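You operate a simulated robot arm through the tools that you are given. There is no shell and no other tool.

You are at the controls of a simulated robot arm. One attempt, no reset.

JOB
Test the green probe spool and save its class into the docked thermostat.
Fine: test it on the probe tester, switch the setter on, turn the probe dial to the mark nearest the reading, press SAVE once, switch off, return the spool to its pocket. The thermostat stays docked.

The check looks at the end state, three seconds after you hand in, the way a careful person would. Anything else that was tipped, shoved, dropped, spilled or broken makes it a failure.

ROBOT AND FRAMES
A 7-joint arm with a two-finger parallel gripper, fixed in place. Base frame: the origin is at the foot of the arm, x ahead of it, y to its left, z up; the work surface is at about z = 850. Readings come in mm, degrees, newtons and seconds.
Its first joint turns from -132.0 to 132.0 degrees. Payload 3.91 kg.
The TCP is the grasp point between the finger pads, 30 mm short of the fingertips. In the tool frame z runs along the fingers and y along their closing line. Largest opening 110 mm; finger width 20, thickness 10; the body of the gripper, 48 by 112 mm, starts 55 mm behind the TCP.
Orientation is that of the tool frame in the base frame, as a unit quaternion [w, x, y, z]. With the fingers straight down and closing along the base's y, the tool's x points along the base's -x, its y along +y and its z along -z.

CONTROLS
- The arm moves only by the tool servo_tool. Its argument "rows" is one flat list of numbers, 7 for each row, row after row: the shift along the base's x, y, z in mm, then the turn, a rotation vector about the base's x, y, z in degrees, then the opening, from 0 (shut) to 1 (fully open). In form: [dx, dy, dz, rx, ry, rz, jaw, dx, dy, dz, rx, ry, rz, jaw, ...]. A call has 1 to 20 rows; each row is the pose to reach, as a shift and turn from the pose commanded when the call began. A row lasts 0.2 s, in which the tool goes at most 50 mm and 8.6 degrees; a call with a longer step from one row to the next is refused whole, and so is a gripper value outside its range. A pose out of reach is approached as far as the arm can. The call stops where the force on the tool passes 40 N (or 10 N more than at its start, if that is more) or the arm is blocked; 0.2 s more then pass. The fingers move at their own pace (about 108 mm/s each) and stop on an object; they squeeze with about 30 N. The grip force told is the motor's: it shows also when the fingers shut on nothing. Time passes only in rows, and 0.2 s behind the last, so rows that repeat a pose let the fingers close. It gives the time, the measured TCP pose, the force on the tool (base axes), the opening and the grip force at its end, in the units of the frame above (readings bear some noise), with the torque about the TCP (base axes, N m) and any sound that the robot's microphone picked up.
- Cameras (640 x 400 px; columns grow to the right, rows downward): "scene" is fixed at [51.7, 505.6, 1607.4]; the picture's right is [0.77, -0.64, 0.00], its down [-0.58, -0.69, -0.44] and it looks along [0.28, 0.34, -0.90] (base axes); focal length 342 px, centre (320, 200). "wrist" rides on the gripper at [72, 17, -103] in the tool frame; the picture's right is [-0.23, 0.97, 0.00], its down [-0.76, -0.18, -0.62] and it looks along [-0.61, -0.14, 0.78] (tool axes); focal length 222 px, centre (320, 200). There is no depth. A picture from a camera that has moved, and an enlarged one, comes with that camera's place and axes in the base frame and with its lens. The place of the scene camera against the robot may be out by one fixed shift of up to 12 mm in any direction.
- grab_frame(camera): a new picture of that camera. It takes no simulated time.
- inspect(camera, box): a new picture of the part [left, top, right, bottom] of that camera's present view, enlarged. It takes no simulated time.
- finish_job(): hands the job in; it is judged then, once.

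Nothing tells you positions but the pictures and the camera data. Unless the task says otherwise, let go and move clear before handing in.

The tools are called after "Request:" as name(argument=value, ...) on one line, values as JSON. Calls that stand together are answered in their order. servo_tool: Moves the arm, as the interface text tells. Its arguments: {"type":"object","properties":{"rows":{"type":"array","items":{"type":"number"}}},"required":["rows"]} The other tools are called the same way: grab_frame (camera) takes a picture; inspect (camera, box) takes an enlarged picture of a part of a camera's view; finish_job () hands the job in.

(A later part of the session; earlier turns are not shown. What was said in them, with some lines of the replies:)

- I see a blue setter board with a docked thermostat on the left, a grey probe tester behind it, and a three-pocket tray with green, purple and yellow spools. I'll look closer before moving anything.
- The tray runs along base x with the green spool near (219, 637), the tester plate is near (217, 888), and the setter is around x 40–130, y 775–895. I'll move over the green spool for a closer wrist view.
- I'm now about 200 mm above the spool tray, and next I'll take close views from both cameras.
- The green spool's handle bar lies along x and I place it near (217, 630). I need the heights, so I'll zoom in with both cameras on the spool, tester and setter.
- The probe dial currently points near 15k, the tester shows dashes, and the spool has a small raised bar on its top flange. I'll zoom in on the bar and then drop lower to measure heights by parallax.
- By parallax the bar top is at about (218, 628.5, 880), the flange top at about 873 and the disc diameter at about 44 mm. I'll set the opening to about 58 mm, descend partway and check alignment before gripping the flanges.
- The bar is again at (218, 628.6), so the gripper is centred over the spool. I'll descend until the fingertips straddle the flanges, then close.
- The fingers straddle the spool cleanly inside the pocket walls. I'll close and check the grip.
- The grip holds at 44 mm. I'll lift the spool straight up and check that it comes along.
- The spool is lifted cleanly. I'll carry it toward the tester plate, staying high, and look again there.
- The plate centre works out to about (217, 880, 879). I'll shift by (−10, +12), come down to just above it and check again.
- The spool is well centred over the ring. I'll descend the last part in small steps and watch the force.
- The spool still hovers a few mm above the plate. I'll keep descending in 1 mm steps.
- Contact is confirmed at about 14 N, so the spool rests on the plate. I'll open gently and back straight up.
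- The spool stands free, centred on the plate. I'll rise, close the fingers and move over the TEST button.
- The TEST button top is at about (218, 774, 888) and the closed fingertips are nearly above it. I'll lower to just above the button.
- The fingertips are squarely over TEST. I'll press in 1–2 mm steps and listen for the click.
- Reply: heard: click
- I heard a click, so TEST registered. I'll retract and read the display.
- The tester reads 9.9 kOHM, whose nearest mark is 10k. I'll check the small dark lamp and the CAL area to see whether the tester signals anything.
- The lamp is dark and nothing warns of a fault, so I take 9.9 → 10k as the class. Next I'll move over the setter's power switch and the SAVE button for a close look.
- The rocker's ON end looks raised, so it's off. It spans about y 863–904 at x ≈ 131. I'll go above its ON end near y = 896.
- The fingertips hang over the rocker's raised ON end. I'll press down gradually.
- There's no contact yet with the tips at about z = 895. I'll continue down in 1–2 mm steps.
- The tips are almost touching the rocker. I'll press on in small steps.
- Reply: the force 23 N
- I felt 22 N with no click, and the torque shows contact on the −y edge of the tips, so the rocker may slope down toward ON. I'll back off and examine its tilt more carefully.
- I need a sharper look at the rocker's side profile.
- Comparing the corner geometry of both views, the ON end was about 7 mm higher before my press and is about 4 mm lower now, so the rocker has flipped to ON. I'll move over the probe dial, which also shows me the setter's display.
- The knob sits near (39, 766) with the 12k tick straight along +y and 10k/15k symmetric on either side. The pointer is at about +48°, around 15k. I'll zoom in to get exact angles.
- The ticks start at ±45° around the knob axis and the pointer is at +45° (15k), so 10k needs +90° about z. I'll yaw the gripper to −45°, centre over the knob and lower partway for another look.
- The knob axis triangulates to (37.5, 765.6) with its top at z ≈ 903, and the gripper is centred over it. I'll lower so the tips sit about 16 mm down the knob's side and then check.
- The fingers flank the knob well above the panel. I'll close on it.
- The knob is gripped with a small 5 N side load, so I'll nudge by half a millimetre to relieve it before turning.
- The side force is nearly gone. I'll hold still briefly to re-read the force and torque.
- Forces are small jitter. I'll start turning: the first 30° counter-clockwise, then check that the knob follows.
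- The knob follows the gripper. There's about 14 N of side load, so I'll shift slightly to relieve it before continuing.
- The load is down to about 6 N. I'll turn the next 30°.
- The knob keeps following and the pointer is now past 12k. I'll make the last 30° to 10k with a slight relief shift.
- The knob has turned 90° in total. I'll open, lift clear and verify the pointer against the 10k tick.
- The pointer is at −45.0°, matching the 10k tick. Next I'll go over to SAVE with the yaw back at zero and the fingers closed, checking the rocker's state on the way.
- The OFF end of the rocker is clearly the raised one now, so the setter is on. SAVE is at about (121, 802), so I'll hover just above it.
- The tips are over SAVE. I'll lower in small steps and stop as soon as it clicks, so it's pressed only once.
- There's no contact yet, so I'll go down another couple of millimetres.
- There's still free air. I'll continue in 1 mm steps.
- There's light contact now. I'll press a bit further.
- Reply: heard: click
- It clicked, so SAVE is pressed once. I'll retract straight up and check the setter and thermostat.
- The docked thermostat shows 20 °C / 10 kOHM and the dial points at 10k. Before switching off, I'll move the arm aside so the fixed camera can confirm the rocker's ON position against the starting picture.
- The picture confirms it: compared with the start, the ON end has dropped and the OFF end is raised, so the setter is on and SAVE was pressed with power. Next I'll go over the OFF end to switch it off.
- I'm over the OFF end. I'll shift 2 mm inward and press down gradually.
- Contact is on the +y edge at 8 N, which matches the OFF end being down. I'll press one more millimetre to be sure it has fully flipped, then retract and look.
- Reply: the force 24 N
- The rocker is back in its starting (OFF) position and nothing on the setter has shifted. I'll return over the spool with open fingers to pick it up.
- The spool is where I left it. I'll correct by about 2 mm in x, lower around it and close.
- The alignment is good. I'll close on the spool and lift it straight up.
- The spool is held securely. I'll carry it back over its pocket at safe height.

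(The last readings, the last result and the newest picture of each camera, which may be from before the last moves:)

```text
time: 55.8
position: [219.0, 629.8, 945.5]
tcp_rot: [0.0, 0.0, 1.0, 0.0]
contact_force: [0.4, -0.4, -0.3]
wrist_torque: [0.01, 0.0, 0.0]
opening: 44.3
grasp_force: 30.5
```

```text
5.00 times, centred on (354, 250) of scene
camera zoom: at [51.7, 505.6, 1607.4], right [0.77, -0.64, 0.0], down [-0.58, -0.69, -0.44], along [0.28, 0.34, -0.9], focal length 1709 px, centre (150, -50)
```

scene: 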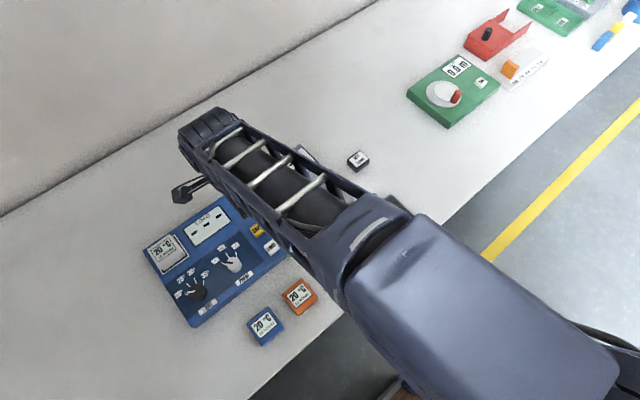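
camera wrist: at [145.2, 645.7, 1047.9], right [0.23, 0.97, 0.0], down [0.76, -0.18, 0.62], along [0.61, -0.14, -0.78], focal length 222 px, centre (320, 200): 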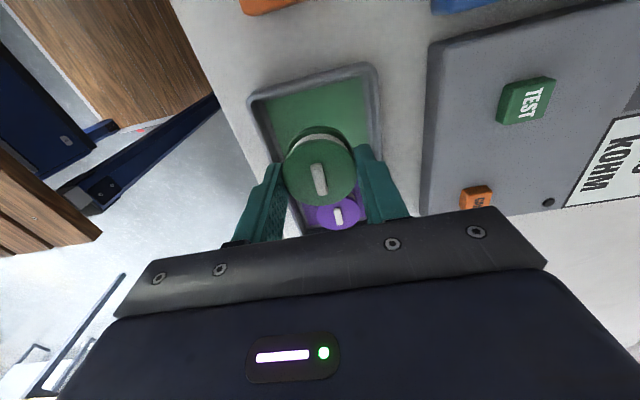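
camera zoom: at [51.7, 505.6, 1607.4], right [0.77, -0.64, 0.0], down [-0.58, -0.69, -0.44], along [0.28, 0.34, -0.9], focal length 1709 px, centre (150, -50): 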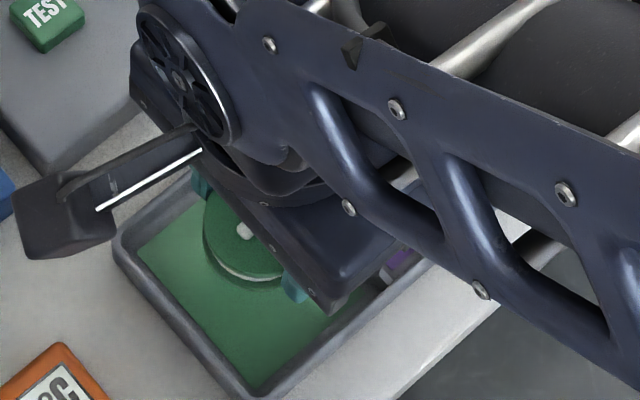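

The spool is aligned over its empty pocket. I'll descend to just above the floor.

Request:
servo_tool(rows=[0, -0.3, -15, 0, 0, 0, 0.3, 0, -0.3, -30, 0, 0, 0, 0.3, 0, -0.3, -45, 0, 0, 0, 0.3, 0, -0.3, -52, 0, 0, 0, 0.3, 0, -0.3, -52, 0, 0, 0, 0.3])

Request:
inspect(camera="wrist", box=[220, 60, 420, 205])

```text
time: 57.0
position: [216.8, 628.1, 894.2]
tcp_rot: [0.001, 0.0, 1.0, 0.0]
contact_force: [-0.8, -0.1, -1.0]
wrist_torque: [0.0, 0.01, -0.05]
opening: 44.6
grasp_force: 29.9
```

```text
2.76 times, centred on (320, 132) of wrist
camera zoom: at [144.6, 644.4, 997.0], right [0.23, 0.97, 0.0], down [0.76, -0.18, 0.62], along [0.61, -0.14, -0.78], focal length 613 px, centre (320, 386)
```

zoom: 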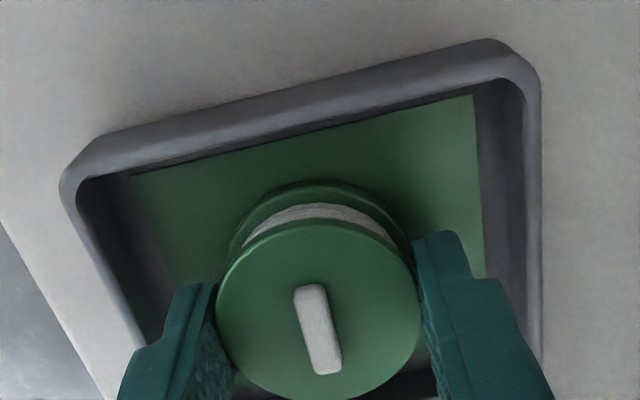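

The spool hovers a few mm above the pocket floor, well inside the walls. I'll take the final 1 mm steps.

Request:
servo_tool(rows=[0, 0.3, -1, 0, 0, 0, 0.3, 0, 0.3, -2, 0, 0, 0, 0.3, 0, 0.3, -2, 0, 0, 0, 0.3])

Request:
servo_tool(rows=[0, 0, -1, 0, 0, 0, 0.3, 0, 0, -1, 0, 0, 0, 0.3])

```text
time: 57.8
position: [217.7, 629.4, 892.0]
tcp_rot: [0.0, 0.001, 1.0, 0.001]
contact_force: [0.2, -0.5, -0.5]
wrist_torque: [0.0, -0.01, 0.01]
opening: 44.7
grasp_force: 30.2
```

```text
time: 58.4
position: [217.9, 629.4, 890.6]
tcp_rot: [0.0, -0.001, 1.0, 0.0]
contact_force: [-0.1, -0.1, -0.4]
wrist_torque: [0.01, 0.01, -0.04]
opening: 44.4
grasp_force: 30.2
```

Request:
servo_tool(rows=[0, 0, -0.7, 0, 0, 0, 0.3, 0, 0, -0.7, 0, 0, 0, 0.3])

Request:
servo_tool(rows=[0, 0, -0.7, 0, 0, 0, 0.3, 0, 0, -0.7, 0, 0, 0, 0.3])

```text
time: 59.0
position: [217.3, 628.8, 891.0]
tcp_rot: [0.0, -0.001, 1.0, 0.0]
contact_force: [-0.6, -1.0, 9.3]
wrist_torque: [-0.14, 0.05, 0.05]
opening: 44.6
grasp_force: 29.4
```

```text
time: 59.6
position: [218.2, 629.8, 890.0]
tcp_rot: [0.001, -0.001, 1.0, 0.001]
contact_force: [0.3, 4.5, 12.5]
wrist_torque: [0.14, 0.01, -0.02]
opening: 44.8
grasp_force: 29.4
```

The spool is seated on the pocket floor at about 12 N. I'll ease off, open and lift clear.

Request:
servo_tool(rows=[0, 0, 0.7, 0, 0, 0, 0.3, 0, 0, 0.7, 0, 0, 0, 0.45, 0, 0, 0.7, 0, 0, 0, 0.53, 0, 0, 0.7, 0, 0, 0, 0.53])

Request:
inspect(camera="wrist", box=[220, 60, 420, 205])

```text
time: 60.6
position: [217.8, 629.2, 889.7]
tcp_rot: [0.0, -0.002, 1.0, 0.0]
contact_force: [-0.4, -1.2, -0.3]
wrist_torque: [-0.02, -0.03, -0.03]
opening: 58.2
grasp_force: 0.1
```

```text
2.76 times, centred on (320, 132) of wrist
camera zoom: at [144.4, 644.1, 993.1], right [0.23, 0.97, 0.0], down [0.76, -0.18, 0.62], along [0.61, -0.14, -0.78], focal length 613 px, centre (320, 386)
```

zoom: 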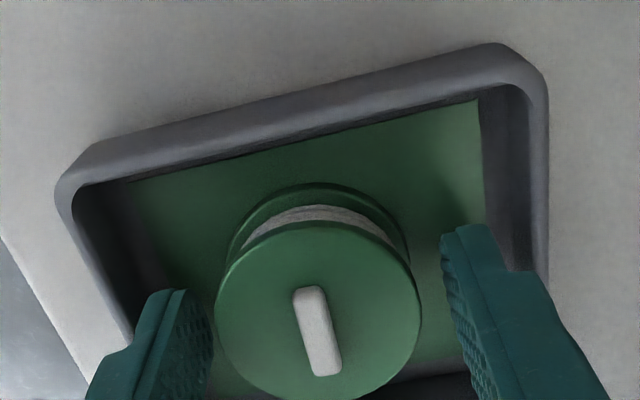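

The spool is released and upright. I'll lift clear and go to a high parking position for final checks.

Request:
servo_tool(rows=[0, 0, 8, 0, 0, 0, 0.53, 0, 0, 25, 0, 0, 0, 0.53, 0, 0, 60, 0, 0, 0, 0.53, 0, 0, 105, 0, 0, 0, 0.53, 10, 0, 150, 0, 0, 0, 0.53, 40, 0, 190, 0, 0, 0, 0.53, 75, 5, 220, 0, 0, 0, 0.53, 100, 8, 250, 0, 0, 0, 0.53, 104, 10, 290, 0, 0, 0, 0.6, 104, 10, 290, 0, 0, 0, 0.6])

Request:
grab_frame(camera="scene")

Request:
inspect(camera="scene", box=[300, 180, 430, 300])

Request:
inspect(camera="scene", box=[130, 180, 300, 330])

Request:
inspect(camera="scene", box=[235, 135, 375, 245])

```text
time: 62.8
position: [322.3, 639.6, 1180.6]
tcp_rot: [-0.001, -0.001, 1.0, 0.0]
contact_force: [-0.1, 0.9, -0.2]
wrist_torque: [0.02, -0.01, -0.03]
opening: 66.1
grasp_force: 0.0
```

```text
taken
```

scene: 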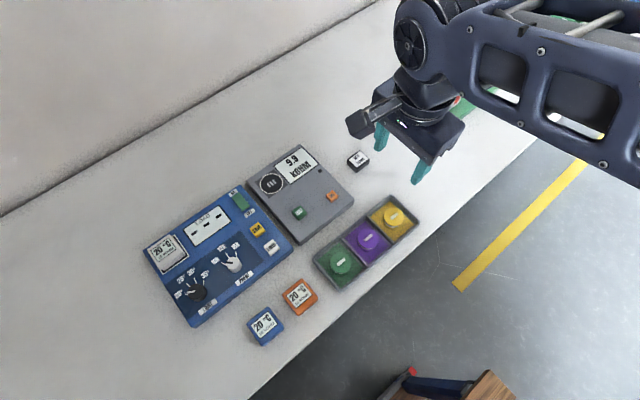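

```text
3.33 times, centred on (365, 240) of scene
camera zoom: at [51.7, 505.6, 1607.4], right [0.77, -0.64, 0.0], down [-0.58, -0.69, -0.44], along [0.28, 0.34, -0.9], focal length 1139 px, centre (170, 67)
```

zoom: 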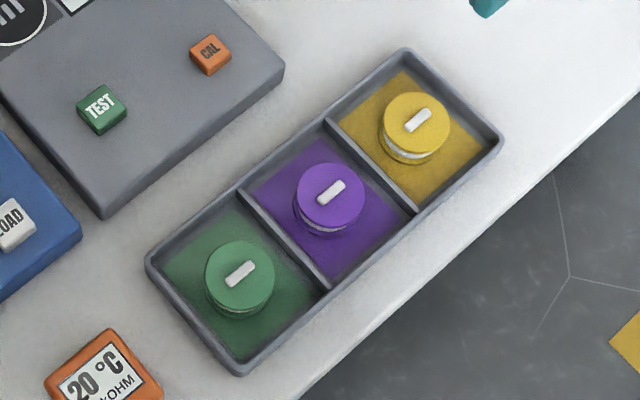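

```text
2.67 times, centred on (215, 255) of scene
camera zoom: at [51.7, 505.6, 1607.4], right [0.77, -0.64, 0.0], down [-0.58, -0.69, -0.44], along [0.28, 0.34, -0.9], focal length 911 px, centre (600, 53)
```

zoom: 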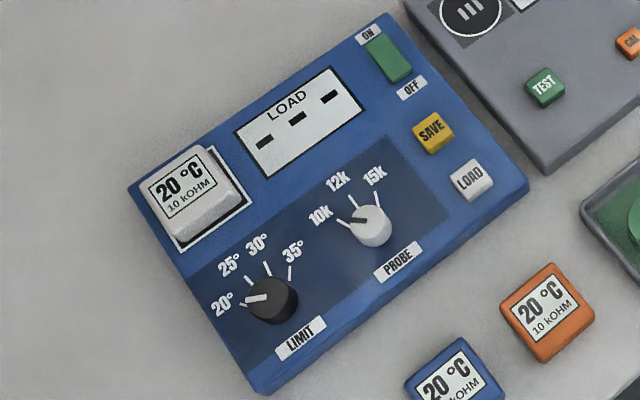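

```text
3.64 times, centred on (305, 190) of scene
camera zoom: at [51.7, 505.6, 1607.4], right [0.77, -0.64, 0.0], down [-0.58, -0.69, -0.44], along [0.28, 0.34, -0.9], focal length 1243 px, centre (374, 236)
```

zoom: 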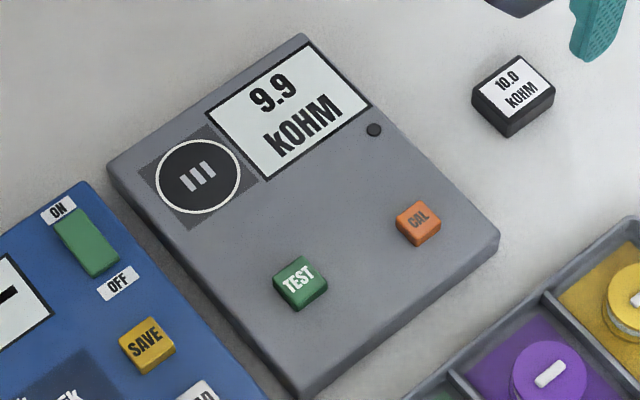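

Everything checks out. The green spool is upright in its pocket and the tester reads 9.9 kOHM. The probe dial is on 10k, and the docked thermostat shows 20 °C / 10 kOHM. The rocker is OFF, nothing else has moved, and the arm is clear, so I'm handing in.

Request:
finish_job()

```text
The job is handed in.
```

I tested the green spool and saved its class, 10k, to the docked thermostat, then handed the job in. The result of the check hasn't come back.

- **Test:** the probe tester read 9.9 kOHM, so 10k was the nearest mark. I didn't check the tester against the 10.0 kOHM reference block or press CAL. The job didn't call for it, and the tester showed no warning.
- **Setter:** I switched it on, turned the probe dial from 15k to 10k, pressed SAVE once and heard it click, then switched it off. The camera showed the rocker in the right position both times.
- **Save confirmation:** the thermostat shows 20 °C / 10 kOHM. It already showed that before the save, so the click and the rocker being on are the only evidence that the save took.
- **End state:** the spool is upright in its pocket and the thermostat is still docked. In the final pictures nothing else had moved, and the arm is clear.
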